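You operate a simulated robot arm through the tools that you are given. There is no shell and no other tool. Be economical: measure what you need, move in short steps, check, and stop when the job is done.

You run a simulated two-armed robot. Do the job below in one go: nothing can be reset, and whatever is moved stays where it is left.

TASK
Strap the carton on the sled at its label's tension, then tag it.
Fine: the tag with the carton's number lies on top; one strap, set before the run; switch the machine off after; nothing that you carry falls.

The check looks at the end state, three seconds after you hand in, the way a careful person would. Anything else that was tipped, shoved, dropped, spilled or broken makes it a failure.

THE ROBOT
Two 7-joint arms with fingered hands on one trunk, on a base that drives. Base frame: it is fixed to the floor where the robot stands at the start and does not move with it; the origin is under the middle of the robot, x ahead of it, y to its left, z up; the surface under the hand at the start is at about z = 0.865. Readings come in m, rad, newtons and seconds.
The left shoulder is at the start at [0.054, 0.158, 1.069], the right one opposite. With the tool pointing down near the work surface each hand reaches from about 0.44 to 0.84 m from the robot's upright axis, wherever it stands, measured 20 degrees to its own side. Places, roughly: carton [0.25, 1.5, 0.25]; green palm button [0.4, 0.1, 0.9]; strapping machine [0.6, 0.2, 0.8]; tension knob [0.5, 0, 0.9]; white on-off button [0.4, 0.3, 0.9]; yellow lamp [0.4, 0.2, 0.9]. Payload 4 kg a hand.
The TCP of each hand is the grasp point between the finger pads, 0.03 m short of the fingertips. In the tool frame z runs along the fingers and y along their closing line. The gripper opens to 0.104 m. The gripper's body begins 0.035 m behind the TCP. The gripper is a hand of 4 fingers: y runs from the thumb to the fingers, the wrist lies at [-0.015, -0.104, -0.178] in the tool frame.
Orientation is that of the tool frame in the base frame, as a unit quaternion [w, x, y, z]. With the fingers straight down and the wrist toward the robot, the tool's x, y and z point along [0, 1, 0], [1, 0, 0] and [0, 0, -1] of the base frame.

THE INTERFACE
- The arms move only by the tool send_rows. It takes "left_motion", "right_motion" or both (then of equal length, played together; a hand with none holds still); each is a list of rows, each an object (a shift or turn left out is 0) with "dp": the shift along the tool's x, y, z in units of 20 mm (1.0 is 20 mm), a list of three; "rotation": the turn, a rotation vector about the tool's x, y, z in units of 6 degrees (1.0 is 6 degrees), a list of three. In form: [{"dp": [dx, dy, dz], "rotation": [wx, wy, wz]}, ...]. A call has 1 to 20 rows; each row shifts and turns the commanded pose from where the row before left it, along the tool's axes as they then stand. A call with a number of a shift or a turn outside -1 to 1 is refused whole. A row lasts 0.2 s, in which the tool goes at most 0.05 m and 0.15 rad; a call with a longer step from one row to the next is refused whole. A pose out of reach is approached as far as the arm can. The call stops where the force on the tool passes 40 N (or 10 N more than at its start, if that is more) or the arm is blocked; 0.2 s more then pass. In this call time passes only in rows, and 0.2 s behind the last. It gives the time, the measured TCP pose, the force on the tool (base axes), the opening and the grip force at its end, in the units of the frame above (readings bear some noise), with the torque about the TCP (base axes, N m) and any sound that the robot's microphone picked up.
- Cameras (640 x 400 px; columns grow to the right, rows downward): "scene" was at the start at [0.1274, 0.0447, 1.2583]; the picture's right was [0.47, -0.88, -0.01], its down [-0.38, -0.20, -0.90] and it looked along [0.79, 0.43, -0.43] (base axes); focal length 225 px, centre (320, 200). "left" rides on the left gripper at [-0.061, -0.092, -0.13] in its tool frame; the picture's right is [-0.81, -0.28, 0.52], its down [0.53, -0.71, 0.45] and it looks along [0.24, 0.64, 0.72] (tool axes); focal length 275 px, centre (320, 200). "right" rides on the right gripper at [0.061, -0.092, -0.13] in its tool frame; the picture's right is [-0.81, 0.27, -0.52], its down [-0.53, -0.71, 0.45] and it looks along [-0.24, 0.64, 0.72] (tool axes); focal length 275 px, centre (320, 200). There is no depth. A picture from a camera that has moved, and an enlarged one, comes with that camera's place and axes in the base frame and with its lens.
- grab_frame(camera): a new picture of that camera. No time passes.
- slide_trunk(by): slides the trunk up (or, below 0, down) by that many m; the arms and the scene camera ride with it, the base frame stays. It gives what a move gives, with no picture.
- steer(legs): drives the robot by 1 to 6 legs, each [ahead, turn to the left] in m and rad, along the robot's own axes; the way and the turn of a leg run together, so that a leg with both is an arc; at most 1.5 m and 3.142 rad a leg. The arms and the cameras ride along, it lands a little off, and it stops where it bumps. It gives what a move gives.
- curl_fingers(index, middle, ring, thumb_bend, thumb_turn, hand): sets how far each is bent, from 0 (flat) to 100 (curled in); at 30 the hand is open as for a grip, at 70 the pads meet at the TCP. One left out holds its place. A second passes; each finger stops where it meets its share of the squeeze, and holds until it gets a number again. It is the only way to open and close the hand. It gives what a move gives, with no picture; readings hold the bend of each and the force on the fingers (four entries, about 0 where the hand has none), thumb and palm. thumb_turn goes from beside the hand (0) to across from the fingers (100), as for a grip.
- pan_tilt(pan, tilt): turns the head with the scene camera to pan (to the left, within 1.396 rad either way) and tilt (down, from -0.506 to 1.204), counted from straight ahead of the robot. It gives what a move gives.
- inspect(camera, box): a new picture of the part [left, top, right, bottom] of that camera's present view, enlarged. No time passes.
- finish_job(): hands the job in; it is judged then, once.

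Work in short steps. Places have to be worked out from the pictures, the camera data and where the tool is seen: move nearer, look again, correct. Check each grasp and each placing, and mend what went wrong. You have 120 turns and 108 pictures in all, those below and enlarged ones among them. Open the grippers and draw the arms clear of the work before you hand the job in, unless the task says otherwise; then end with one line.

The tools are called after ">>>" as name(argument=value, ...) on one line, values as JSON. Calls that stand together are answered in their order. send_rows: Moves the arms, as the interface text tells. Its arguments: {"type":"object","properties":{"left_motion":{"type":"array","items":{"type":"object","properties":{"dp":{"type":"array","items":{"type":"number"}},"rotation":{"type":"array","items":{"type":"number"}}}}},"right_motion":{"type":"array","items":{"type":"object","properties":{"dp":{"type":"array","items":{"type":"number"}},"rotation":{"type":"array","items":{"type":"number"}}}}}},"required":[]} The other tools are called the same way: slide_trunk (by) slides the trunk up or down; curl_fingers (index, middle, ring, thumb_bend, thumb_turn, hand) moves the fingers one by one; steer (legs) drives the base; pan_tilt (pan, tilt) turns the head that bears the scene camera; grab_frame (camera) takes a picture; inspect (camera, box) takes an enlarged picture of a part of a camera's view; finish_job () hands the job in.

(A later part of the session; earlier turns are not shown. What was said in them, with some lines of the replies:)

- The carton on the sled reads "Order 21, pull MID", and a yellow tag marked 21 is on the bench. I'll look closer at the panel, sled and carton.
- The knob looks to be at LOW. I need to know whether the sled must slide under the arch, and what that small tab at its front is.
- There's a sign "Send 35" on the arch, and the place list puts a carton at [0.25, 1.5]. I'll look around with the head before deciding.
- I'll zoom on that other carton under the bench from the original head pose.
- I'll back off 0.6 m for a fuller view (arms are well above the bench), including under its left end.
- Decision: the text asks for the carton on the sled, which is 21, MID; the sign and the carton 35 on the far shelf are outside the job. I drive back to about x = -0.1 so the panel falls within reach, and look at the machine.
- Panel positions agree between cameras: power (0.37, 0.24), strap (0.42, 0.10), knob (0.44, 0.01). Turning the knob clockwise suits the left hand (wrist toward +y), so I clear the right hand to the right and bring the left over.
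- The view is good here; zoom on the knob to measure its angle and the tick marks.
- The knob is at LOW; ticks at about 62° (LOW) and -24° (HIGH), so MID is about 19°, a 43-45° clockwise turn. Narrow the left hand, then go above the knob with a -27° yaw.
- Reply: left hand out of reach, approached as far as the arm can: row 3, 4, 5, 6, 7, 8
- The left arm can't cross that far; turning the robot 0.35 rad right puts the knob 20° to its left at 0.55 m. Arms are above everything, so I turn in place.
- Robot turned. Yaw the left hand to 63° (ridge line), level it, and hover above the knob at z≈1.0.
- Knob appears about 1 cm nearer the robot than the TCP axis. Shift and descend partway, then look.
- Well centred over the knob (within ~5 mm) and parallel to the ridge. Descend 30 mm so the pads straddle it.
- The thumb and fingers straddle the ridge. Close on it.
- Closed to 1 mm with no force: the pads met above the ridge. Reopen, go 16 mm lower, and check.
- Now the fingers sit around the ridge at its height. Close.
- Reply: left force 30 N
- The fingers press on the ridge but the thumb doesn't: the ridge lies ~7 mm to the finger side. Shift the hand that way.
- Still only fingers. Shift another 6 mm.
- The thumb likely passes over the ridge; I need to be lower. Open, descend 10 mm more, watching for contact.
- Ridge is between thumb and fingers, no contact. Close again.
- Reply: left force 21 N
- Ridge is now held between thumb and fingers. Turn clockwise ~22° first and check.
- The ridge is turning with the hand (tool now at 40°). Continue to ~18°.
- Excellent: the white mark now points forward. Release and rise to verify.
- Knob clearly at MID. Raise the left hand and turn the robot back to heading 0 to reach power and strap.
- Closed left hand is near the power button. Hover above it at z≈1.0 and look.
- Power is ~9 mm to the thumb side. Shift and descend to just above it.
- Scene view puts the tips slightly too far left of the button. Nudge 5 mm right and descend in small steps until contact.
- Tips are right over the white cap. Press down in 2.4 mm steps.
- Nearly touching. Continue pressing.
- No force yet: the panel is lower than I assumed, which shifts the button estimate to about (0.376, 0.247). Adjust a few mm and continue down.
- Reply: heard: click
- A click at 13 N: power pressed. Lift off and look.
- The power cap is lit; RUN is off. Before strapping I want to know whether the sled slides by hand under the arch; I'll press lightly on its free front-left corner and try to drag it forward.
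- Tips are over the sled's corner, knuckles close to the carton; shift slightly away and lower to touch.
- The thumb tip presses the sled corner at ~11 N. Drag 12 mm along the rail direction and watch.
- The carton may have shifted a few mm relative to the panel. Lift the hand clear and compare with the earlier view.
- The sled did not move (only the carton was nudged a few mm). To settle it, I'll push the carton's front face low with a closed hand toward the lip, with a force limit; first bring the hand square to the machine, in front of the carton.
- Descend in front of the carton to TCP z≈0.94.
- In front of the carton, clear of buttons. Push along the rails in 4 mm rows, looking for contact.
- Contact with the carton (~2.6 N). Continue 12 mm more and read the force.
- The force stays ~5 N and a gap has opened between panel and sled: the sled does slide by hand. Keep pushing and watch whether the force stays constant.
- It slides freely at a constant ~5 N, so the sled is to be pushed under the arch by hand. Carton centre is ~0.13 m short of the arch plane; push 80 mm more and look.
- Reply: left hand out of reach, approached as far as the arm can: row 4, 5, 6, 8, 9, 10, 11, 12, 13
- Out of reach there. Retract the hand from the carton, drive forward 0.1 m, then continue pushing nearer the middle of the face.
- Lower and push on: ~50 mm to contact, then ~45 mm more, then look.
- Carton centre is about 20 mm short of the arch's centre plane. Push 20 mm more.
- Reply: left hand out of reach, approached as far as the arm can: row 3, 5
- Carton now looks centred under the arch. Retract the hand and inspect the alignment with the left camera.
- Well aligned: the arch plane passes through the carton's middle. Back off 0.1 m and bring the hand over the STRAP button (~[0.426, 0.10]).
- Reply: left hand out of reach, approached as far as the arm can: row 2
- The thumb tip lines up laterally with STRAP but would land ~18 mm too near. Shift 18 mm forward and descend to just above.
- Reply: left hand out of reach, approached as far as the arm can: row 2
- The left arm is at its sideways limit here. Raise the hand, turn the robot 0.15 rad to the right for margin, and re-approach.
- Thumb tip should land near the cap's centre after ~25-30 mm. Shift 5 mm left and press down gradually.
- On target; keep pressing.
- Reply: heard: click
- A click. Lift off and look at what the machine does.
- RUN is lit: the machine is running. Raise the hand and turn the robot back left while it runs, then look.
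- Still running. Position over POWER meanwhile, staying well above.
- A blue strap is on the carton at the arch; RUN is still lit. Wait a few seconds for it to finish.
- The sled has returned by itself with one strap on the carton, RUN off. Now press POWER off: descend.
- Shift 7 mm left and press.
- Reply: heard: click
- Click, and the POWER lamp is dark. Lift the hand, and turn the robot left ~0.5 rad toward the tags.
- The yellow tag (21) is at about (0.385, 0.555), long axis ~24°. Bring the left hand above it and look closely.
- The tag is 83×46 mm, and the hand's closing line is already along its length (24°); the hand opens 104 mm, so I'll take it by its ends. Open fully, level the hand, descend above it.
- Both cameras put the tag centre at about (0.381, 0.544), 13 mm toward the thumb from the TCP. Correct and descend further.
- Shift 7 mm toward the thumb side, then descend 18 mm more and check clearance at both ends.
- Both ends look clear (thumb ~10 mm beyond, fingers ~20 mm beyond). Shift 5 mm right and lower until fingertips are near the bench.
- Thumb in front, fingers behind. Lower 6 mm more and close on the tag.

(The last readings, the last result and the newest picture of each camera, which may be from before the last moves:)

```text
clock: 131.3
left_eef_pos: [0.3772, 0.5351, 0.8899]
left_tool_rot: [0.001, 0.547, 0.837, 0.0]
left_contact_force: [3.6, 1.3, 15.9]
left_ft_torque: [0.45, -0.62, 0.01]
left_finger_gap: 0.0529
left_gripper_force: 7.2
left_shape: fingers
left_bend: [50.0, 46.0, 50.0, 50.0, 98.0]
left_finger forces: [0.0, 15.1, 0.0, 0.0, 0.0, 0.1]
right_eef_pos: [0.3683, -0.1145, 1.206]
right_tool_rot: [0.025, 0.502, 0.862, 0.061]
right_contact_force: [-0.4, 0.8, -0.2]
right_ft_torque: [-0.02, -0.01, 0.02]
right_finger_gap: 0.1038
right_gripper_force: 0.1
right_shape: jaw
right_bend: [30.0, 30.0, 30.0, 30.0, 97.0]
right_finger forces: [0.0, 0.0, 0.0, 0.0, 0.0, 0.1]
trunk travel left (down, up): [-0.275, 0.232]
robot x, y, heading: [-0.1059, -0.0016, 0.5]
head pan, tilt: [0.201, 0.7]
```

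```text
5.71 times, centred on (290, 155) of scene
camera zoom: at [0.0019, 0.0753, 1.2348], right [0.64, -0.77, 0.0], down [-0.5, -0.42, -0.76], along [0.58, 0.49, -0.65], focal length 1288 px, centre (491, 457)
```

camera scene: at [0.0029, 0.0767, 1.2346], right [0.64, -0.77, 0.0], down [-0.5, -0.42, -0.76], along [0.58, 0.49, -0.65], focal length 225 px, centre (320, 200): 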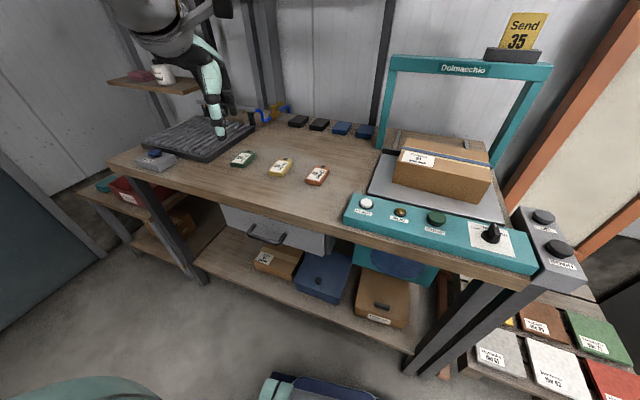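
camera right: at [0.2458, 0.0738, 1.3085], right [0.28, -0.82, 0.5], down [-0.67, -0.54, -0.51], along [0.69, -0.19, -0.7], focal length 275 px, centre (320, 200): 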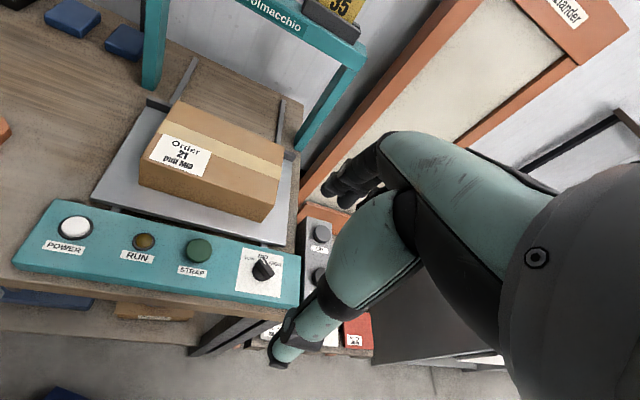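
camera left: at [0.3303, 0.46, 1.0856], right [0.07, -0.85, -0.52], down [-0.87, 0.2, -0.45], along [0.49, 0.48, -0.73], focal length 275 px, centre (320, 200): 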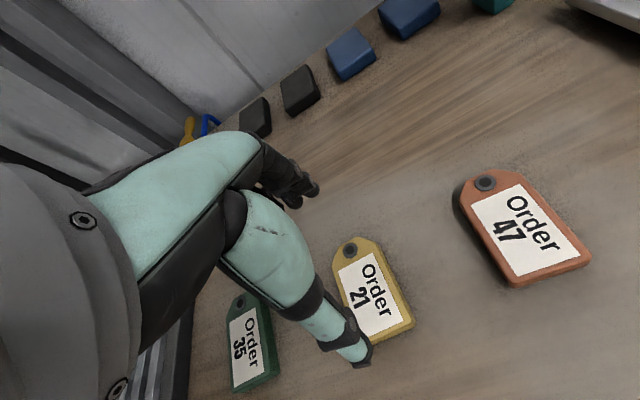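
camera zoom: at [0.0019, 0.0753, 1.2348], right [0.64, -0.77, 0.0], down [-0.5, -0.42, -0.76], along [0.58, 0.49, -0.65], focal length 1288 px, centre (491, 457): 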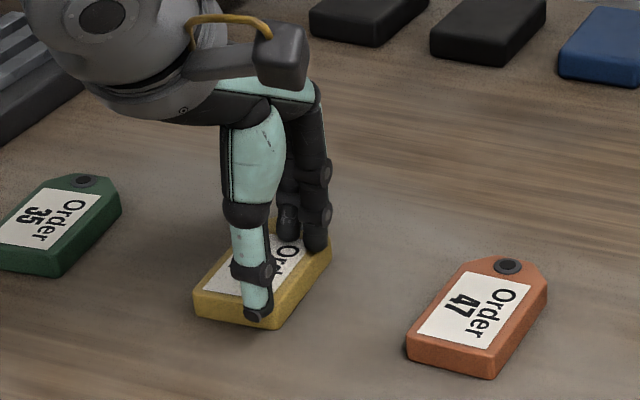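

The fingertips rode onto the top: still too high. Reopen and lower until the tips touch the bench.

>>> curl_fingers(hand="left", index=28, middle=28, ring=28, thumb_bend=28)

>>> send_rows(left_motion=[{"dp": [0, 0, 0.15]}, {"dp": [0, 0, 0.15]}, {"dp": [0, 0, 0.15]}, {"dp": [0, 0, 0.15]}, {"dp": [0, 0, 0]}])

>>> inspect(camera="scene", box=[240, 120, 340, 190])

```text
clock: 132.3
left_eef_pos: [0.3756, 0.5367, 0.8865]
left_tool_rot: [0.0, 0.548, 0.837, -0.001]
left_contact_force: [-0.1, -0.3, -0.3]
left_ft_torque: [-0.02, 0.04, -0.01]
left_finger_gap: 0.1074
left_gripper_force: 0.1
left_shape: fingers
left_bend: [28.0, 28.0, 28.0, 28.0, 98.0]
left_finger forces: [0.0, 0.1, 0.0, 0.0, 0.0, 0.0]
right_eef_pos: [0.3691, -0.1125, 1.2051]
right_tool_rot: [0.025, 0.503, 0.862, 0.061]
right_contact_force: [-0.4, 0.1, 1.1]
right_ft_torque: [0.02, 0.03, 0.0]
right_finger_gap: 0.104
right_gripper_force: 0.1
right_shape: jaw
right_bend: [30.0, 30.0, 30.0, 30.0, 97.0]
right_finger forces: [0.0, 0.0, 0.0, 0.0, 0.0, 0.0]
trunk travel left (down, up): [-0.275, 0.232]
robot x, y, heading: [-0.1019, 0.0001, 0.497]
head pan, tilt: [0.201, 0.7]
```

```text
clock: 133.6
left_eef_pos: [0.3737, 0.5343, 0.8818]
left_tool_rot: [0.003, 0.548, 0.837, 0.004]
left_contact_force: [-5.6, -2.2, 29.1]
left_ft_torque: [1.0, -1.6, 0.1]
left_finger_gap: 0.1079
left_gripper_force: 14.9
left_shape: fingers
left_bend: [28.0, 30.0, 28.0, 28.0, 98.0]
left_finger forces: [0.6, 28.8, 0.0, 0.1, 0.0, 0.0]
right_eef_pos: [0.365, -0.1161, 1.2069]
right_tool_rot: [0.026, 0.503, 0.862, 0.063]
right_contact_force: [-0.3, 0.7, -1.0]
right_ft_torque: [0.01, 0.01, -0.02]
right_finger_gap: 0.1039
right_gripper_force: 0.0
right_shape: jaw
right_bend: [30.0, 30.0, 30.0, 30.0, 97.0]
right_finger forces: [0.1, 0.1, 0.0, 0.0, 0.1, 0.0]
trunk travel left (down, up): [-0.275, 0.232]
robot x, y, heading: [-0.0978, -0.0035, 0.498]
head pan, tilt: [0.201, 0.7]
```

```text
5.71 times, centred on (290, 155) of scene
camera zoom: at [-0.0012, 0.0731, 1.2353], right [0.64, -0.77, 0.0], down [-0.5, -0.42, -0.76], along [0.58, 0.49, -0.65], focal length 1288 px, centre (491, 457)
```

zoom: 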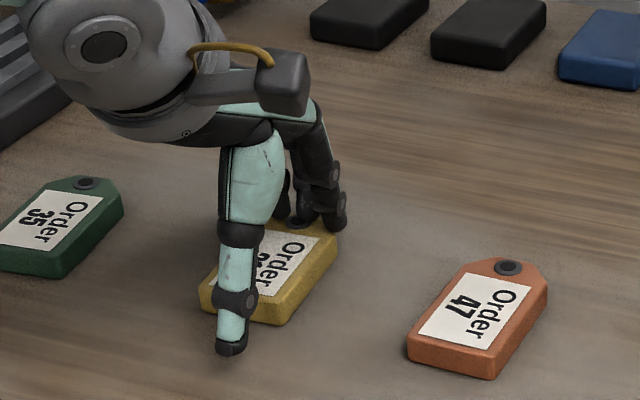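

The middle finger is on the tag's far end while the thumb has ~30 mm to spare. Raise, move 14 mm toward the finger side, lower again.

>>> send_rows(left_motion=[{"dp": [0, 0, -0.7]}, {"dp": [0, 0, -0.4]}, {"dp": [0, 0.35, 0]}, {"dp": [0, 0.35, 0]}, {"dp": [0, 0, 0]}, {"dp": [0, 0, 0.3]}, {"dp": [0, 0, 0.2]}, {"dp": [0, 0, 0.15]}, {"dp": [0, 0, 0.15]}, {"dp": [0, 0, 0.1]}])

>>> inspect(camera="scene", box=[240, 120, 340, 190])

```text
clock: 135.8
left_eef_pos: [0.3891, 0.5406, 0.879]
left_tool_rot: [0.0, 0.548, 0.837, -0.002]
left_contact_force: [0.7, -0.1, -0.3]
left_ft_torque: [-0.01, 0.02, 0.02]
left_finger_gap: 0.1076
left_gripper_force: 0.2
left_shape: fingers
left_bend: [28.0, 28.0, 28.0, 28.0, 98.0]
left_finger forces: [0.1, 0.2, 0.0, 0.0, 0.1, 0.1]
right_eef_pos: [0.3682, -0.1137, 1.2055]
right_tool_rot: [0.026, 0.503, 0.862, 0.061]
right_contact_force: [-0.9, 0.1, 0.0]
right_ft_torque: [-0.01, -0.04, 0.02]
right_finger_gap: 0.1039
right_gripper_force: 0.1
right_shape: jaw
right_bend: [30.0, 30.0, 30.0, 30.0, 97.0]
right_finger forces: [0.0, 0.0, 0.0, 0.0, 0.0, 0.0]
trunk travel left (down, up): [-0.275, 0.232]
robot x, y, heading: [-0.1035, 0.0037, 0.499]
head pan, tilt: [0.201, 0.7]
```

```text
5.71 times, centred on (290, 155) of scene
camera zoom: at [0.0029, 0.0766, 1.2346], right [0.64, -0.77, 0.0], down [-0.5, -0.42, -0.76], along [0.58, 0.49, -0.65], focal length 1288 px, centre (491, 457)
```

zoom: 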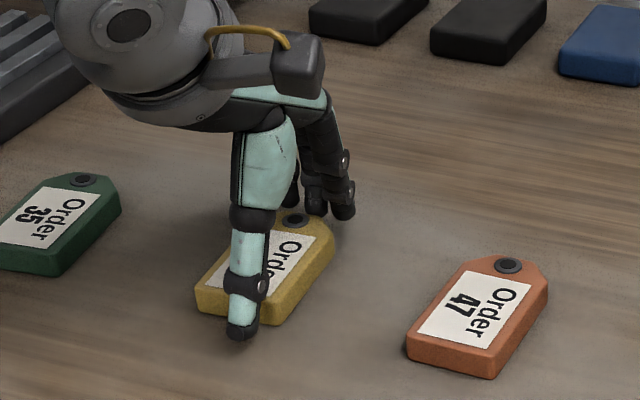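

No contact now with fingers behind and thumb in front. Lower 5 mm and close.

>>> send_rows(left_motion=[{"dp": [0, 0, 0.12]}, {"dp": [0, 0, 0.12]}, {"dp": [0, 0, 0]}])

>>> curl_fingers(hand="left", index=48, middle=48, ring=48, thumb_bend=48)

>>> inspect(camera="scene", box=[240, 120, 340, 190])

```text
clock: 136.6
left_eef_pos: [0.389, 0.5414, 0.874]
left_tool_rot: [0.0, 0.547, 0.837, -0.002]
left_contact_force: [0.0, -0.3, 0.6]
left_ft_torque: [0.0, -0.02, -0.03]
left_finger_gap: 0.1077
left_gripper_force: 0.3
left_shape: fingers
left_bend: [28.0, 28.0, 28.0, 28.0, 98.0]
left_finger forces: [0.1, 0.0, 0.1, 0.1, 0.1, 0.0]
right_eef_pos: [0.3677, -0.1123, 1.2043]
right_tool_rot: [0.026, 0.503, 0.862, 0.061]
right_contact_force: [-0.9, -0.3, 0.1]
right_ft_torque: [0.02, -0.07, 0.02]
right_finger_gap: 0.1038
right_gripper_force: 0.1
right_shape: jaw
right_bend: [30.0, 30.0, 30.0, 30.0, 97.0]
right_finger forces: [0.0, 0.0, 0.0, 0.1, 0.0, 0.0]
trunk travel left (down, up): [-0.275, 0.232]
robot x, y, heading: [-0.1044, -0.0014, 0.495]
head pan, tilt: [0.201, 0.7]
```

```text
clock: 137.6
left_eef_pos: [0.3884, 0.5408, 0.8754]
left_tool_rot: [0.001, 0.548, 0.837, -0.002]
left_contact_force: [2.0, -0.1, 3.6]
left_ft_torque: [0.12, -0.18, -0.08]
left_finger_gap: 0.0757
left_gripper_force: 12.0
left_shape: fingers
left_bend: [47.0, 41.0, 42.0, 37.0, 95.0]
left_finger forces: [0.9, 6.1, 5.2, 0.0, 10.8, 0.1]
right_eef_pos: [0.3691, -0.1125, 1.2055]
right_tool_rot: [0.026, 0.503, 0.862, 0.061]
right_contact_force: [-0.1, -0.8, 0.5]
right_ft_torque: [0.0, 0.02, 0.0]
right_finger_gap: 0.1039
right_gripper_force: 0.0
right_shape: jaw
right_bend: [30.0, 30.0, 30.0, 30.0, 97.0]
right_finger forces: [0.1, 0.0, 0.1, 0.0, 0.0, 0.0]
trunk travel left (down, up): [-0.275, 0.232]
robot x, y, heading: [-0.1003, -0.0026, 0.494]
head pan, tilt: [0.201, 0.7]
```

```text
5.71 times, centred on (290, 155) of scene
camera zoom: at [0.0028, 0.0763, 1.2346], right [0.64, -0.77, 0.0], down [-0.5, -0.42, -0.76], along [0.58, 0.49, -0.65], focal length 1288 px, centre (491, 457)
```

zoom: 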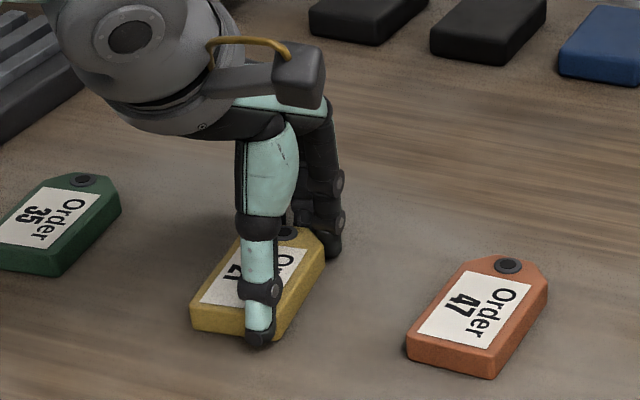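

Gripped (thumb 11 N vs fingers 11 N) but off-centre to the right. Reopen, shift ~10 mm left, and grip again.

>>> curl_fingers(hand="left", index=28, middle=28, ring=28, thumb_bend=28)

>>> send_rows(left_motion=[{"dp": [0.25, -0.1, 0]}, {"dp": [0.25, -0.1, 0]}, {"dp": [0, 0, 0]}])

>>> curl_fingers(hand="left", index=48, middle=48, ring=48, thumb_bend=48)

>>> inspect(camera="scene", box=[240, 120, 340, 190])

```text
clock: 138.6
left_eef_pos: [0.3888, 0.5421, 0.8754]
left_tool_rot: [0.001, 0.547, 0.837, -0.002]
left_contact_force: [-0.9, 0.5, -0.6]
left_ft_torque: [-0.04, 0.01, 0.0]
left_finger_gap: 0.1075
left_gripper_force: 0.1
left_shape: fingers
left_bend: [28.0, 28.0, 28.0, 28.0, 97.0]
left_finger forces: [0.0, 0.1, 0.1, 0.0, 0.0, 0.0]
right_eef_pos: [0.368, -0.112, 1.2054]
right_tool_rot: [0.025, 0.502, 0.862, 0.061]
right_contact_force: [0.1, 0.6, -0.5]
right_ft_torque: [0.02, 0.01, -0.05]
right_finger_gap: 0.1042
right_gripper_force: 0.1
right_shape: jaw
right_bend: [30.0, 30.0, 30.0, 30.0, 97.0]
right_finger forces: [0.0, 0.1, 0.1, 0.0, 0.1, 0.1]
trunk travel left (down, up): [-0.275, 0.232]
robot x, y, heading: [-0.1026, -0.0003, 0.501]
head pan, tilt: [0.201, 0.7]
```

```text
clock: 139.3
left_eef_pos: [0.3804, 0.5481, 0.8759]
left_tool_rot: [0.0, 0.547, 0.837, -0.001]
left_contact_force: [-0.8, 1.1, -0.8]
left_ft_torque: [-0.01, 0.01, -0.01]
left_finger_gap: 0.1073
left_gripper_force: 0.0
left_shape: fingers
left_bend: [28.0, 28.0, 28.0, 28.0, 97.0]
left_finger forces: [0.0, 0.0, 0.1, 0.0, 0.0, 0.0]
right_eef_pos: [0.3703, -0.1121, 1.2053]
right_tool_rot: [0.026, 0.502, 0.862, 0.061]
right_contact_force: [-0.2, -0.3, 0.6]
right_ft_torque: [0.01, 0.0, 0.0]
right_finger_gap: 0.1039
right_gripper_force: 0.0
right_shape: jaw
right_bend: [30.0, 30.0, 30.0, 30.0, 97.0]
right_finger forces: [0.1, 0.0, 0.0, 0.0, 0.0, 0.0]
trunk travel left (down, up): [-0.275, 0.232]
robot x, y, heading: [-0.1037, -0.0008, 0.5]
head pan, tilt: [0.201, 0.7]
```

```text
clock: 140.3
left_eef_pos: [0.38, 0.5476, 0.8745]
left_tool_rot: [0.0, 0.548, 0.836, -0.001]
left_contact_force: [0.5, -0.3, 3.6]
left_ft_torque: [0.1, -0.17, -0.02]
left_finger_gap: 0.0831
left_gripper_force: 11.4
left_shape: fingers
left_bend: [42.0, 42.0, 46.0, 37.0, 96.0]
left_finger forces: [4.3, 5.9, 1.4, 0.1, 11.0, 0.0]
right_eef_pos: [0.3689, -0.1131, 1.2051]
right_tool_rot: [0.026, 0.503, 0.861, 0.061]
right_contact_force: [-0.3, 0.5, 0.1]
right_ft_torque: [0.01, 0.0, -0.01]
right_finger_gap: 0.1041
right_gripper_force: 0.0
right_shape: jaw
right_bend: [30.0, 30.0, 30.0, 30.0, 97.0]
right_finger forces: [0.0, 0.0, 0.0, 0.0, 0.0, 0.0]
trunk travel left (down, up): [-0.275, 0.232]
robot x, y, heading: [-0.1022, 0.0026, 0.499]
head pan, tilt: [0.201, 0.7]
```

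```text
5.71 times, centred on (290, 155) of scene
camera zoom: at [0.0028, 0.0763, 1.2346], right [0.64, -0.77, 0.0], down [-0.5, -0.42, -0.76], along [0.58, 0.49, -0.65], focal length 1288 px, centre (491, 457)
```

zoom: 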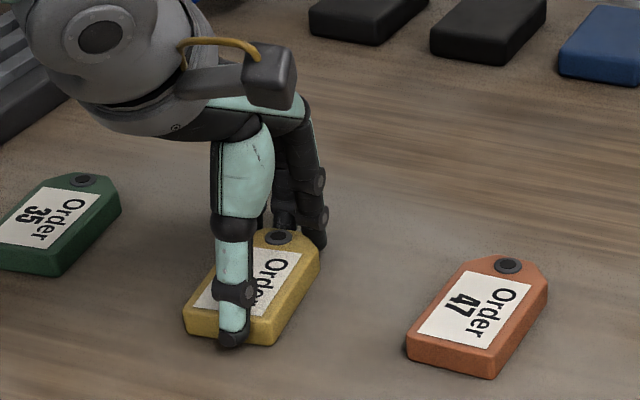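

Centred grip now (thumb 11 N, index/middle 4-6 N). Lift slowly and check the grip force.

>>> send_rows(left_motion=[{"dp": [0, 0, -0.2]}, {"dp": [0, 0, -0.3]}, {"dp": [0, 0, -0.5]}, {"dp": [0, 0, -0.5]}, {"dp": [0, 0, -0.5]}, {"dp": [0, 0, -0.5]}, {"dp": [0, 0, -0.5]}, {"dp": [0, 0, -0.5]}, {"dp": [0, 0, 0]}])

>>> inspect(camera="scene", box=[240, 80, 340, 190])

```text
clock: 142.3
left_eef_pos: [0.3793, 0.5473, 0.9448]
left_tool_rot: [0.0, 0.548, 0.836, -0.001]
left_contact_force: [-0.5, -0.1, 0.0]
left_ft_torque: [-0.04, -0.01, 0.04]
left_finger_gap: 0.0829
left_gripper_force: 11.1
left_shape: fingers
left_bend: [42.0, 42.0, 46.0, 37.0, 96.0]
left_finger forces: [3.8, 5.6, 1.4, 0.0, 11.4, 0.1]
right_eef_pos: [0.3689, -0.1145, 1.2043]
right_tool_rot: [0.026, 0.503, 0.862, 0.061]
right_contact_force: [-0.3, -0.3, -0.2]
right_ft_torque: [-0.04, 0.0, 0.03]
right_finger_gap: 0.1039
right_gripper_force: 0.0
right_shape: jaw
right_bend: [30.0, 30.0, 30.0, 30.0, 97.0]
right_finger forces: [0.1, 0.0, 0.1, 0.0, 0.1, 0.0]
trunk travel left (down, up): [-0.275, 0.232]
robot x, y, heading: [-0.1033, -0.0054, 0.497]
head pan, tilt: [0.201, 0.7]
```

```text
3.64 times, centred on (290, 135) of scene
camera zoom: at [0.003, 0.0767, 1.2345], right [0.64, -0.77, 0.0], down [-0.5, -0.42, -0.76], along [0.58, 0.49, -0.65], focal length 820 px, centre (429, 436)
```

zoom: 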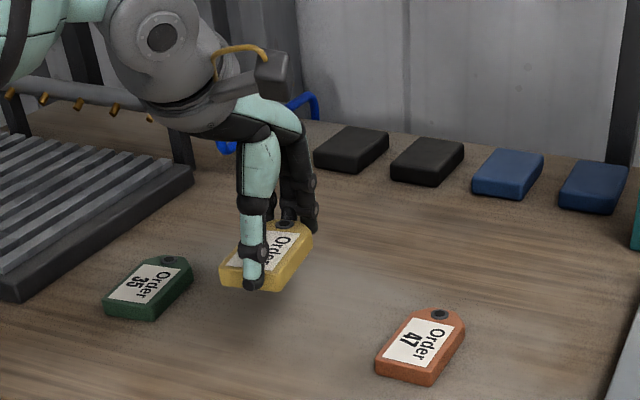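

Tag held level and secure. Raise to ~1.09 while drawing in ~0.1 m, then turn the robot right to heading -0.35 and advance 0.1 m.

>>> send_rows(left_motion=[{"dp": [0, 0, -0.7]}, {"dp": [0, 0, -0.7]}, {"dp": [0, -0.5, -0.7]}, {"dp": [0, -0.5, -0.7]}, {"dp": [0, -0.5, -0.7]}, {"dp": [0, -0.5, -0.7]}, {"dp": [0, -0.5, -0.7]}, {"dp": [0, -0.5, -0.7]}, {"dp": [0, -0.5, -0.7]}, {"dp": [0, -0.5, -0.7]}, {"dp": [0, -0.5, 0]}, {"dp": [0, 0, 0]}])

>>> steer(legs=[[0, -0.42], [0, -0.43]])

```text
clock: 144.9
left_eef_pos: [0.2994, 0.5128, 1.0835]
left_tool_rot: [0.001, 0.547, 0.837, -0.001]
left_contact_force: [-0.3, 0.8, -0.4]
left_ft_torque: [0.01, -0.03, 0.0]
left_finger_gap: 0.0831
left_gripper_force: 10.9
left_shape: fingers
left_bend: [42.0, 42.0, 46.0, 37.0, 96.0]
left_finger forces: [3.9, 5.7, 1.4, 0.1, 11.4, 0.1]
right_eef_pos: [0.3691, -0.1128, 1.205]
right_tool_rot: [0.025, 0.502, 0.862, 0.061]
right_contact_force: [-0.1, 0.2, -0.1]
right_ft_torque: [0.03, -0.02, 0.03]
right_finger_gap: 0.104
right_gripper_force: 0.1
right_shape: jaw
right_bend: [30.0, 30.0, 30.0, 30.0, 97.0]
right_finger forces: [0.0, 0.1, 0.0, 0.1, 0.0, 0.0]
trunk travel left (down, up): [-0.275, 0.232]
robot x, y, heading: [-0.1043, -0.0013, 0.495]
head pan, tilt: [0.201, 0.7]
```

```text
clock: 148.2
left_eef_pos: [0.5483, 0.0334, 1.0843]
left_tool_rot: [-0.001, 0.845, 0.535, -0.001]
left_contact_force: [0.6, 0.4, 0.4]
left_ft_torque: [0.0, -0.02, -0.01]
left_finger_gap: 0.0823
left_gripper_force: 10.7
left_shape: fingers
left_bend: [42.0, 42.0, 46.0, 37.0, 96.0]
left_finger forces: [4.0, 5.5, 1.5, 0.0, 10.8, 0.0]
right_eef_pos: [0.1214, -0.4302, 1.2054]
right_tool_rot: [0.049, 0.815, 0.576, 0.045]
right_contact_force: [0.4, 0.3, -0.3]
right_ft_torque: [-0.01, 0.03, 0.0]
right_finger_gap: 0.1039
right_gripper_force: 0.0
right_shape: jaw
right_bend: [30.0, 30.0, 30.0, 30.0, 97.0]
right_finger forces: [0.0, 0.0, 0.0, 0.0, 0.0, 0.0]
trunk travel left (down, up): [-0.275, 0.232]
robot x, y, heading: [-0.1021, 0.0018, -0.357]
head pan, tilt: [0.201, 0.7]
```

Tag still held. Advance 0.08 m, then yaw the hand clockwise ~37° so the tag lies across the carton.

>>> steer(legs=[[0.08, 0]])

>>> send_rows(left_motion=[{"rotation": [0, 0, 0.7]}, {"rotation": [0, 0, 0.7]}, {"rotation": [0, 0, 0.7]}, {"rotation": [0, 0, 0.7]}, {"rotation": [0, 0, 0.7]}, {"rotation": [0, 0, 0.7]}, {"rotation": [0, 0, 0.7]}, {"rotation": [0, 0, 0.7]}, {"rotation": [0, 0, 0.7]}, {"dp": [0, 0, 0]}])

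>>> pan_tilt(pan=0.55, tilt=0.6)

>>> grab_frame(camera="scene")

```text
clock: 149.3
left_eef_pos: [0.5943, 0.0168, 1.1023]
left_tool_rot: [0.011, 0.845, 0.534, 0.008]
left_contact_force: [-0.3, -1.4, -0.5]
left_ft_torque: [0.03, 0.05, -0.01]
left_finger_gap: 0.0824
left_gripper_force: 11.4
left_shape: fingers
left_bend: [42.0, 42.0, 46.0, 37.0, 96.0]
left_finger forces: [4.0, 5.7, 1.5, 0.0, 11.0, 0.0]
right_eef_pos: [0.1653, -0.447, 1.2162]
right_tool_rot: [0.062, 0.814, 0.575, 0.054]
right_contact_force: [0.2, -1.2, 1.7]
right_ft_torque: [0.01, 0.05, 0.04]
right_finger_gap: 0.1037
right_gripper_force: 0.0
right_shape: jaw
right_bend: [30.0, 30.0, 30.0, 30.0, 97.0]
right_finger forces: [0.0, 0.0, 0.0, 0.0, 0.0, 0.0]
trunk travel left (down, up): [-0.275, 0.232]
robot x, y, heading: [-0.025, -0.0199, -0.359]
head pan, tilt: [0.201, 0.7]
```

```text
clock: 151.5
left_eef_pos: [0.6095, 0.0104, 1.0945]
left_tool_rot: [0.005, 0.973, 0.23, 0.006]
left_contact_force: [0.3, -0.2, 0.6]
left_ft_torque: [0.01, 0.01, 0.01]
left_finger_gap: 0.0822
left_gripper_force: 10.3
left_shape: fingers
left_bend: [42.0, 42.0, 46.0, 37.0, 96.0]
left_finger forces: [4.0, 5.5, 1.6, 0.0, 10.9, 0.0]
right_eef_pos: [0.1809, -0.4518, 1.2108]
right_tool_rot: [0.056, 0.815, 0.575, 0.05]
right_contact_force: [0.3, 0.2, 0.3]
right_ft_torque: [0.02, 0.01, -0.04]
right_finger_gap: 0.1039
right_gripper_force: 0.2
right_shape: jaw
right_bend: [30.0, 30.0, 30.0, 30.0, 97.0]
right_finger forces: [0.1, 0.1, 0.0, 0.0, 0.0, 0.0]
trunk travel left (down, up): [-0.275, 0.232]
robot x, y, heading: [-0.0225, -0.0277, -0.356]
head pan, tilt: [0.201, 0.7]
```

```text
clock: 152.4
left_eef_pos: [0.6087, 0.0118, 1.095]
left_tool_rot: [0.006, 0.973, 0.232, 0.006]
left_contact_force: [-0.1, -0.1, -1.4]
left_ft_torque: [0.0, -0.03, 0.02]
left_finger_gap: 0.0822
left_gripper_force: 10.8
left_shape: fingers
left_bend: [42.0, 42.0, 46.0, 37.0, 96.0]
left_finger forces: [4.0, 5.6, 1.6, 0.0, 10.9, 0.0]
right_eef_pos: [0.1799, -0.4523, 1.2113]
right_tool_rot: [0.057, 0.814, 0.576, 0.05]
right_contact_force: [0.0, 0.3, 0.5]
right_ft_torque: [0.01, -0.01, 0.0]
right_finger_gap: 0.104
right_gripper_force: 0.1
right_shape: jaw
right_bend: [30.0, 30.0, 30.0, 30.0, 97.0]
right_finger forces: [0.1, 0.0, 0.1, 0.0, 0.0, 0.1]
trunk travel left (down, up): [-0.275, 0.232]
robot x, y, heading: [-0.0219, -0.0266, -0.361]
head pan, tilt: [0.55, 0.6]
```

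```text
11 pictures are left
camera scene: at [0.1051, -0.0238, 1.2433], right [0.19, -0.98, -0.01], down [-0.56, -0.1, -0.82], along [0.8, 0.16, -0.57], focal length 225 px, centre (320, 200)
```

scene: 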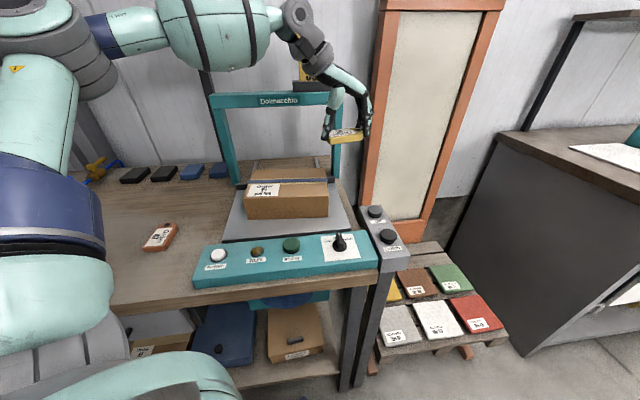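

Move across to above the carton's front strip (target [0.597, 0.12]) and descend partway.

>>> send_rows(left_motion=[{"dp": [0.28, -0.72, 0]}, {"dp": [0.28, -0.72, 0]}, {"dp": [0.28, -0.72, 0]}, {"dp": [0.28, -0.72, 0]}, {"dp": [0.28, -0.72, 0]}, {"dp": [0.28, -0.72, 0]}, {"dp": [0.27, -0.73, 0]}, {"dp": [0, 0, 0.7]}, {"dp": [0, 0, 0.7]}, {"dp": [0, 0, 0.7]}, {"dp": [0, 0, 0.7]}, {"dp": [0, 0, 0.7]}, {"dp": [0, 0, 0.5]}, {"dp": [0, 0, 0]}])

>>> inspect(camera="scene", box=[220, 110, 360, 230])

```text
clock: 155.4
left_eef_pos: [0.5982, 0.118, 1.0135]
left_tool_rot: [0.005, 0.973, 0.232, 0.006]
left_contact_force: [-0.8, -0.6, -0.5]
left_ft_torque: [0.01, 0.01, 0.02]
left_finger_gap: 0.0825
left_gripper_force: 11.0
left_shape: fingers
left_bend: [42.0, 42.0, 46.0, 37.0, 96.0]
left_finger forces: [3.9, 5.6, 1.7, 0.1, 10.8, 0.1]
right_eef_pos: [0.1805, -0.4524, 1.2122]
right_tool_rot: [0.058, 0.815, 0.575, 0.05]
right_contact_force: [-0.3, -0.3, -0.2]
right_ft_torque: [0.01, 0.02, -0.04]
right_finger_gap: 0.104
right_gripper_force: 0.0
right_shape: jaw
right_bend: [30.0, 30.0, 30.0, 30.0, 97.0]
right_finger forces: [0.0, 0.1, 0.0, 0.1, 0.0, 0.0]
trunk travel left (down, up): [-0.275, 0.232]
robot x, y, heading: [-0.0251, -0.0246, -0.357]
head pan, tilt: [0.55, 0.6]
```

```text
3.33 times, centred on (290, 170) of scene
camera zoom: at [0.1052, -0.0239, 1.2433], right [0.19, -0.98, -0.01], down [-0.56, -0.1, -0.82], along [0.8, 0.16, -0.57], focal length 751 px, centre (420, 300)
```

zoom: 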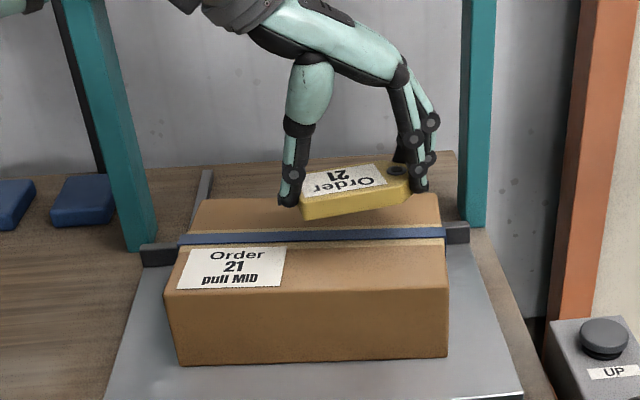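

Descending 56 mm lands it just in front of the strap. Rotate 8° more to square it, shift 6 mm toward me, and lower to just above the carton.

>>> send_rows(left_motion=[{"rotation": [0, 0, 0.65]}, {"rotation": [0, 0, 0.65]}, {"dp": [-0.35, 0, 0]}, {"dp": [0, 0, 0.5]}, {"dp": [0, 0, 0.5]}, {"dp": [0, 0, 0.5]}, {"dp": [0, 0, 0.4]}, {"dp": [0, 0, 0.3]}, {"dp": [0, 0, 0.2]}, {"dp": [0, 0, 0]}])

>>> inspect(camera="scene", box=[220, 110, 360, 230])

```text
clock: 157.6
left_eef_pos: [0.5913, 0.1146, 0.9685]
left_tool_rot: [0.008, 0.986, 0.165, 0.009]
left_contact_force: [2.8, 1.2, 23.1]
left_ft_torque: [0.13, -0.11, 0.06]
left_finger_gap: 0.082
left_gripper_force: 14.7
left_shape: fingers
left_bend: [43.0, 42.0, 46.0, 37.0, 96.0]
left_finger forces: [3.3, 9.4, 2.6, 0.0, 13.4, 0.1]
right_eef_pos: [0.1788, -0.4545, 1.211]
right_tool_rot: [0.058, 0.814, 0.575, 0.052]
right_contact_force: [0.4, 0.4, 0.1]
right_ft_torque: [0.01, -0.02, 0.01]
right_finger_gap: 0.1041
right_gripper_force: 0.1
right_shape: jaw
right_bend: [30.0, 30.0, 30.0, 30.0, 97.0]
right_finger forces: [0.0, 0.0, 0.0, 0.1, 0.1, 0.0]
trunk travel left (down, up): [-0.275, 0.232]
robot x, y, heading: [-0.0242, -0.0232, -0.358]
head pan, tilt: [0.55, 0.6]
```

```text
3.33 times, centred on (290, 170) of scene
camera zoom: at [0.1028, -0.0242, 1.2437], right [0.19, -0.98, -0.01], down [-0.56, -0.1, -0.82], along [0.8, 0.16, -0.57], focal length 751 px, centre (420, 300)
```

zoom: 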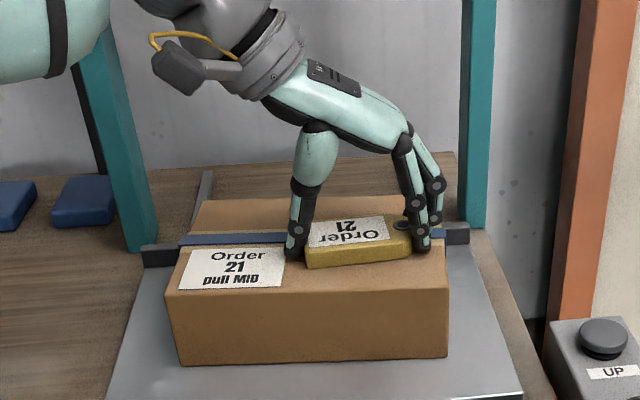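

Touching the carton top (23 N), but the tag's rear edge seems to reach the strap. Lift 7 mm, move 12 mm toward the front, set down lightly.

>>> send_rows(left_motion=[{"dp": [0, 0, -0.4]}, {"dp": [-0.3, 0, -0.1]}, {"dp": [-0.3, 0, 0]}, {"dp": [0, 0, 0]}, {"dp": [0, 0, 0.2]}, {"dp": [0, 0, 0.1]}, {"dp": [0, 0, 0.1]}])

```text
clock: 159.2
left_eef_pos: [0.5811, 0.1119, 0.9698]
left_tool_rot: [0.006, 0.986, 0.164, 0.008]
left_contact_force: [1.1, 1.4, 9.6]
left_ft_torque: [0.19, 0.03, 0.02]
left_finger_gap: 0.0816
left_gripper_force: 11.8
left_shape: fingers
left_bend: [43.0, 42.0, 46.0, 38.0, 96.0]
left_finger forces: [4.0, 5.6, 2.0, 0.1, 12.3, 0.1]
right_eef_pos: [0.1788, -0.4523, 1.2111]
right_tool_rot: [0.058, 0.814, 0.575, 0.051]
right_contact_force: [-1.1, 0.0, 0.5]
right_ft_torque: [-0.03, -0.05, -0.01]
right_finger_gap: 0.1041
right_gripper_force: 0.1
right_shape: jaw
right_bend: [30.0, 30.0, 30.0, 30.0, 97.0]
right_finger forces: [0.1, 0.1, 0.0, 0.1, 0.1, 0.0]
trunk travel left (down, up): [-0.275, 0.232]
robot x, y, heading: [-0.0256, -0.0279, -0.357]
head pan, tilt: [0.55, 0.6]
```

Resting at ~10 N. Check the spot before releasing.

>>> inspect(camera="scene", box=[240, 150, 340, 220])

```text
5.71 times, centred on (290, 185) of scene
camera zoom: at [0.1041, -0.0239, 1.2435], right [0.19, -0.98, -0.01], down [-0.56, -0.1, -0.82], along [0.8, 0.16, -0.57], focal length 1288 px, centre (491, 286)
```

zoom: 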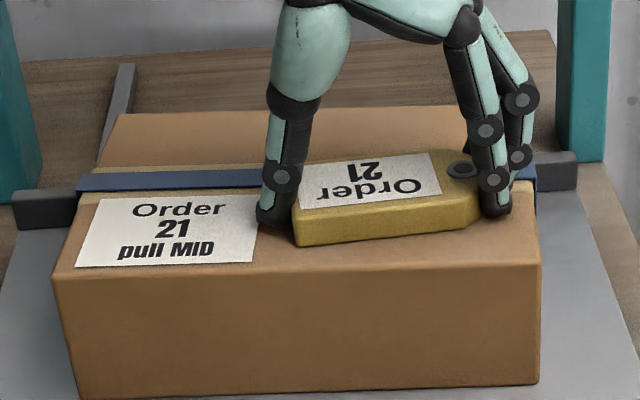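

The tag sits just in front of the strap, clear of the carton edges. Release.

>>> curl_fingers(hand="left", index=30, middle=30, ring=30, thumb_bend=29)

>>> send_rows(left_motion=[{"dp": [0, 0, -0.3]}, {"dp": [0, 0, -0.5]}, {"dp": [0, 0, -0.7]}, {"dp": [0, 0, -1]}, {"dp": [0, 0, -1]}, {"dp": [0, 0, -1]}, {"dp": [0, 0, -1]}, {"dp": [0, 0, -1]}, {"dp": [0, 0, 0]}])

>>> inspect(camera="scene", box=[220, 110, 360, 230])

```text
clock: 160.2
left_eef_pos: [0.5813, 0.1123, 0.9682]
left_tool_rot: [0.006, 0.986, 0.165, 0.007]
left_contact_force: [1.1, -0.1, 0.1]
left_ft_torque: [-0.03, 0.02, 0.02]
left_finger_gap: 0.1045
left_gripper_force: 0.2
left_shape: fingers
left_bend: [30.0, 30.0, 30.0, 28.0, 97.0]
left_finger forces: [0.0, 0.0, 0.1, 0.1, 0.0, 0.1]
right_eef_pos: [0.1797, -0.4537, 1.2105]
right_tool_rot: [0.058, 0.814, 0.575, 0.05]
right_contact_force: [-0.5, -1.0, -0.3]
right_ft_torque: [-0.04, -0.01, -0.03]
right_finger_gap: 0.104
right_gripper_force: 0.0
right_shape: jaw
right_bend: [30.0, 30.0, 30.0, 30.0, 97.0]
right_finger forces: [0.0, 0.1, 0.0, 0.0, 0.0, 0.0]
trunk travel left (down, up): [-0.275, 0.232]
robot x, y, heading: [-0.0224, -0.0265, -0.357]
head pan, tilt: [0.55, 0.6]
```

```text
clock: 162.2
left_eef_pos: [0.5805, 0.1144, 1.0983]
left_tool_rot: [0.005, 0.986, 0.166, 0.006]
left_contact_force: [0.2, 0.4, -0.3]
left_ft_torque: [0.01, 0.01, 0.06]
left_finger_gap: 0.1044
left_gripper_force: 0.1
left_shape: fingers
left_bend: [30.0, 30.0, 30.0, 28.0, 97.0]
left_finger forces: [0.1, 0.0, 0.0, 0.0, 0.0, 0.1]
right_eef_pos: [0.1793, -0.4526, 1.2101]
right_tool_rot: [0.057, 0.814, 0.575, 0.051]
right_contact_force: [0.5, -0.5, 0.1]
right_ft_torque: [0.03, 0.05, -0.01]
right_finger_gap: 0.1039
right_gripper_force: 0.0
right_shape: jaw
right_bend: [30.0, 30.0, 30.0, 30.0, 97.0]
right_finger forces: [0.0, 0.0, 0.1, 0.1, 0.1, 0.1]
trunk travel left (down, up): [-0.275, 0.232]
robot x, y, heading: [-0.0217, -0.0243, -0.357]
head pan, tilt: [0.55, 0.6]
```

```text
3.33 times, centred on (290, 170) of scene
camera zoom: at [0.1054, -0.0236, 1.2433], right [0.19, -0.98, -0.01], down [-0.56, -0.1, -0.82], along [0.8, 0.16, -0.57], focal length 751 px, centre (420, 300)
```

zoom: 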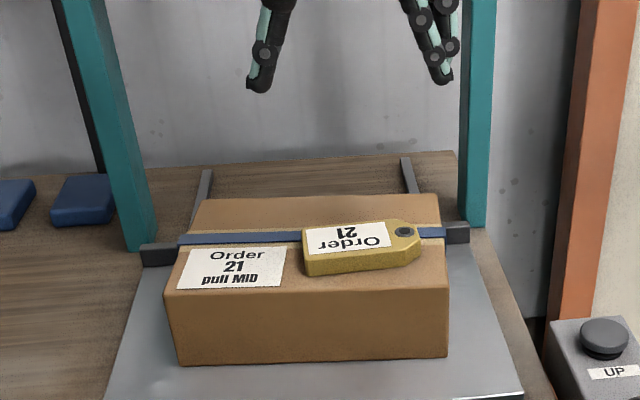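

The tag lies flat on the carton, label up. Raise slightly, back the robot off, and take a last look.

>>> send_rows(left_motion=[{"dp": [-1, 0, -1]}, {"dp": [-1, 0, -1]}, {"dp": [-1, 0, -1]}, {"dp": [-1, 0, 0]}, {"dp": [0, 0, 0]}])

>>> steer(legs=[[-0.35, 0]])

>>> grab_frame(camera="scene")

>>> inspect(camera="scene", box=[200, 110, 360, 230])

```text
clock: 163.4
left_eef_pos: [0.5039, 0.0873, 1.1554]
left_tool_rot: [0.004, 0.986, 0.165, 0.006]
left_contact_force: [0.0, 1.1, 0.8]
left_ft_torque: [0.04, -0.02, -0.01]
left_finger_gap: 0.1046
left_gripper_force: 0.0
left_shape: fingers
left_bend: [30.0, 30.0, 30.0, 28.0, 97.0]
left_finger forces: [0.1, 0.0, 0.1, 0.0, 0.0, 0.0]
right_eef_pos: [0.1805, -0.4523, 1.2098]
right_tool_rot: [0.058, 0.814, 0.576, 0.05]
right_contact_force: [0.4, -0.1, -0.2]
right_ft_torque: [-0.02, -0.02, 0.01]
right_finger_gap: 0.1038
right_gripper_force: 0.0
right_shape: jaw
right_bend: [30.0, 30.0, 30.0, 30.0, 97.0]
right_finger forces: [0.0, 0.1, 0.1, 0.0, 0.1, 0.1]
trunk travel left (down, up): [-0.275, 0.232]
robot x, y, heading: [-0.0259, -0.0248, -0.362]
head pan, tilt: [0.55, 0.6]
```

```text
clock: 165.7
left_eef_pos: [0.1733, 0.2088, 1.156]
left_tool_rot: [0.005, 0.986, 0.164, 0.007]
left_contact_force: [0.2, -0.6, 1.1]
left_ft_torque: [0.02, -0.03, -0.02]
left_finger_gap: 0.1045
left_gripper_force: 0.1
left_shape: fingers
left_bend: [30.0, 30.0, 30.0, 28.0, 97.0]
left_finger forces: [0.1, 0.0, 0.0, 0.0, 0.1, 0.1]
right_eef_pos: [-0.1512, -0.3286, 1.2119]
right_tool_rot: [0.058, 0.816, 0.574, 0.05]
right_contact_force: [-0.2, 0.1, 0.6]
right_ft_torque: [-0.05, -0.02, 0.06]
right_finger_gap: 0.1039
right_gripper_force: 0.0
right_shape: jaw
right_bend: [30.0, 30.0, 30.0, 30.0, 97.0]
right_finger forces: [0.1, 0.1, 0.0, 0.0, 0.0, 0.1]
trunk travel left (down, up): [-0.275, 0.232]
robot x, y, heading: [-0.3537, 0.0958, -0.361]
head pan, tilt: [0.55, 0.6]
```

```text
6 pictures are left
camera scene: at [-0.2251, 0.0998, 1.2433], right [0.19, -0.98, -0.01], down [-0.56, -0.1, -0.82], along [0.8, 0.16, -0.57], focal length 225 px, centre (320, 200)
```

scene: 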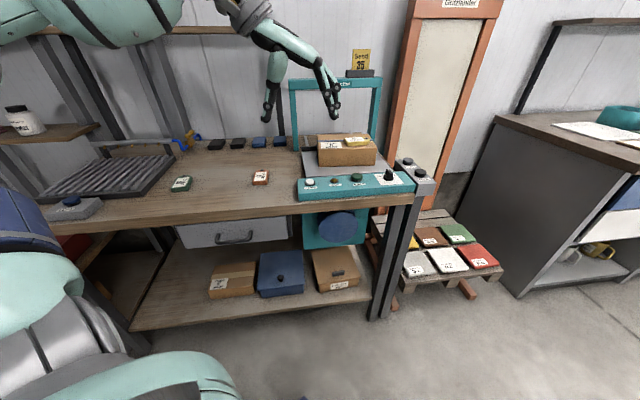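

```text
3.33 times, centred on (280, 170) of scene
camera zoom: at [-0.2251, 0.0998, 1.2433], right [0.19, -0.98, -0.01], down [-0.56, -0.1, -0.82], along [0.8, 0.16, -0.57], focal length 751 px, centre (453, 300)
```

zoom: 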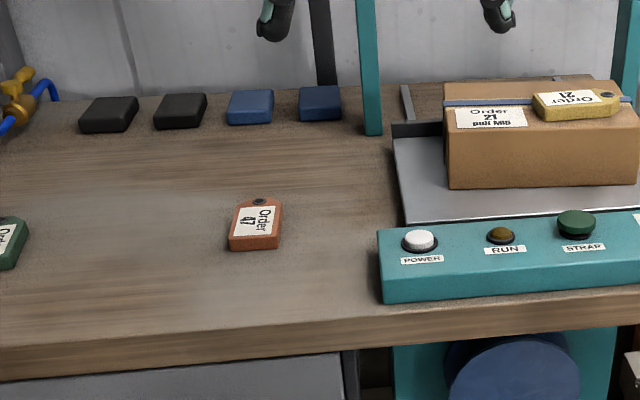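

The carton is strapped, tag 21 lies on top, power and RUN are dark, and everything else is where it was. I'm handing in.

>>> finish_job()

```text
The job is handed in.
```

The carton on the sled (order 21) has one strap, run with the knob at MID as its label says. The yellow tag 21 lies on top, the machine is switched off, and both hands are open and clear.
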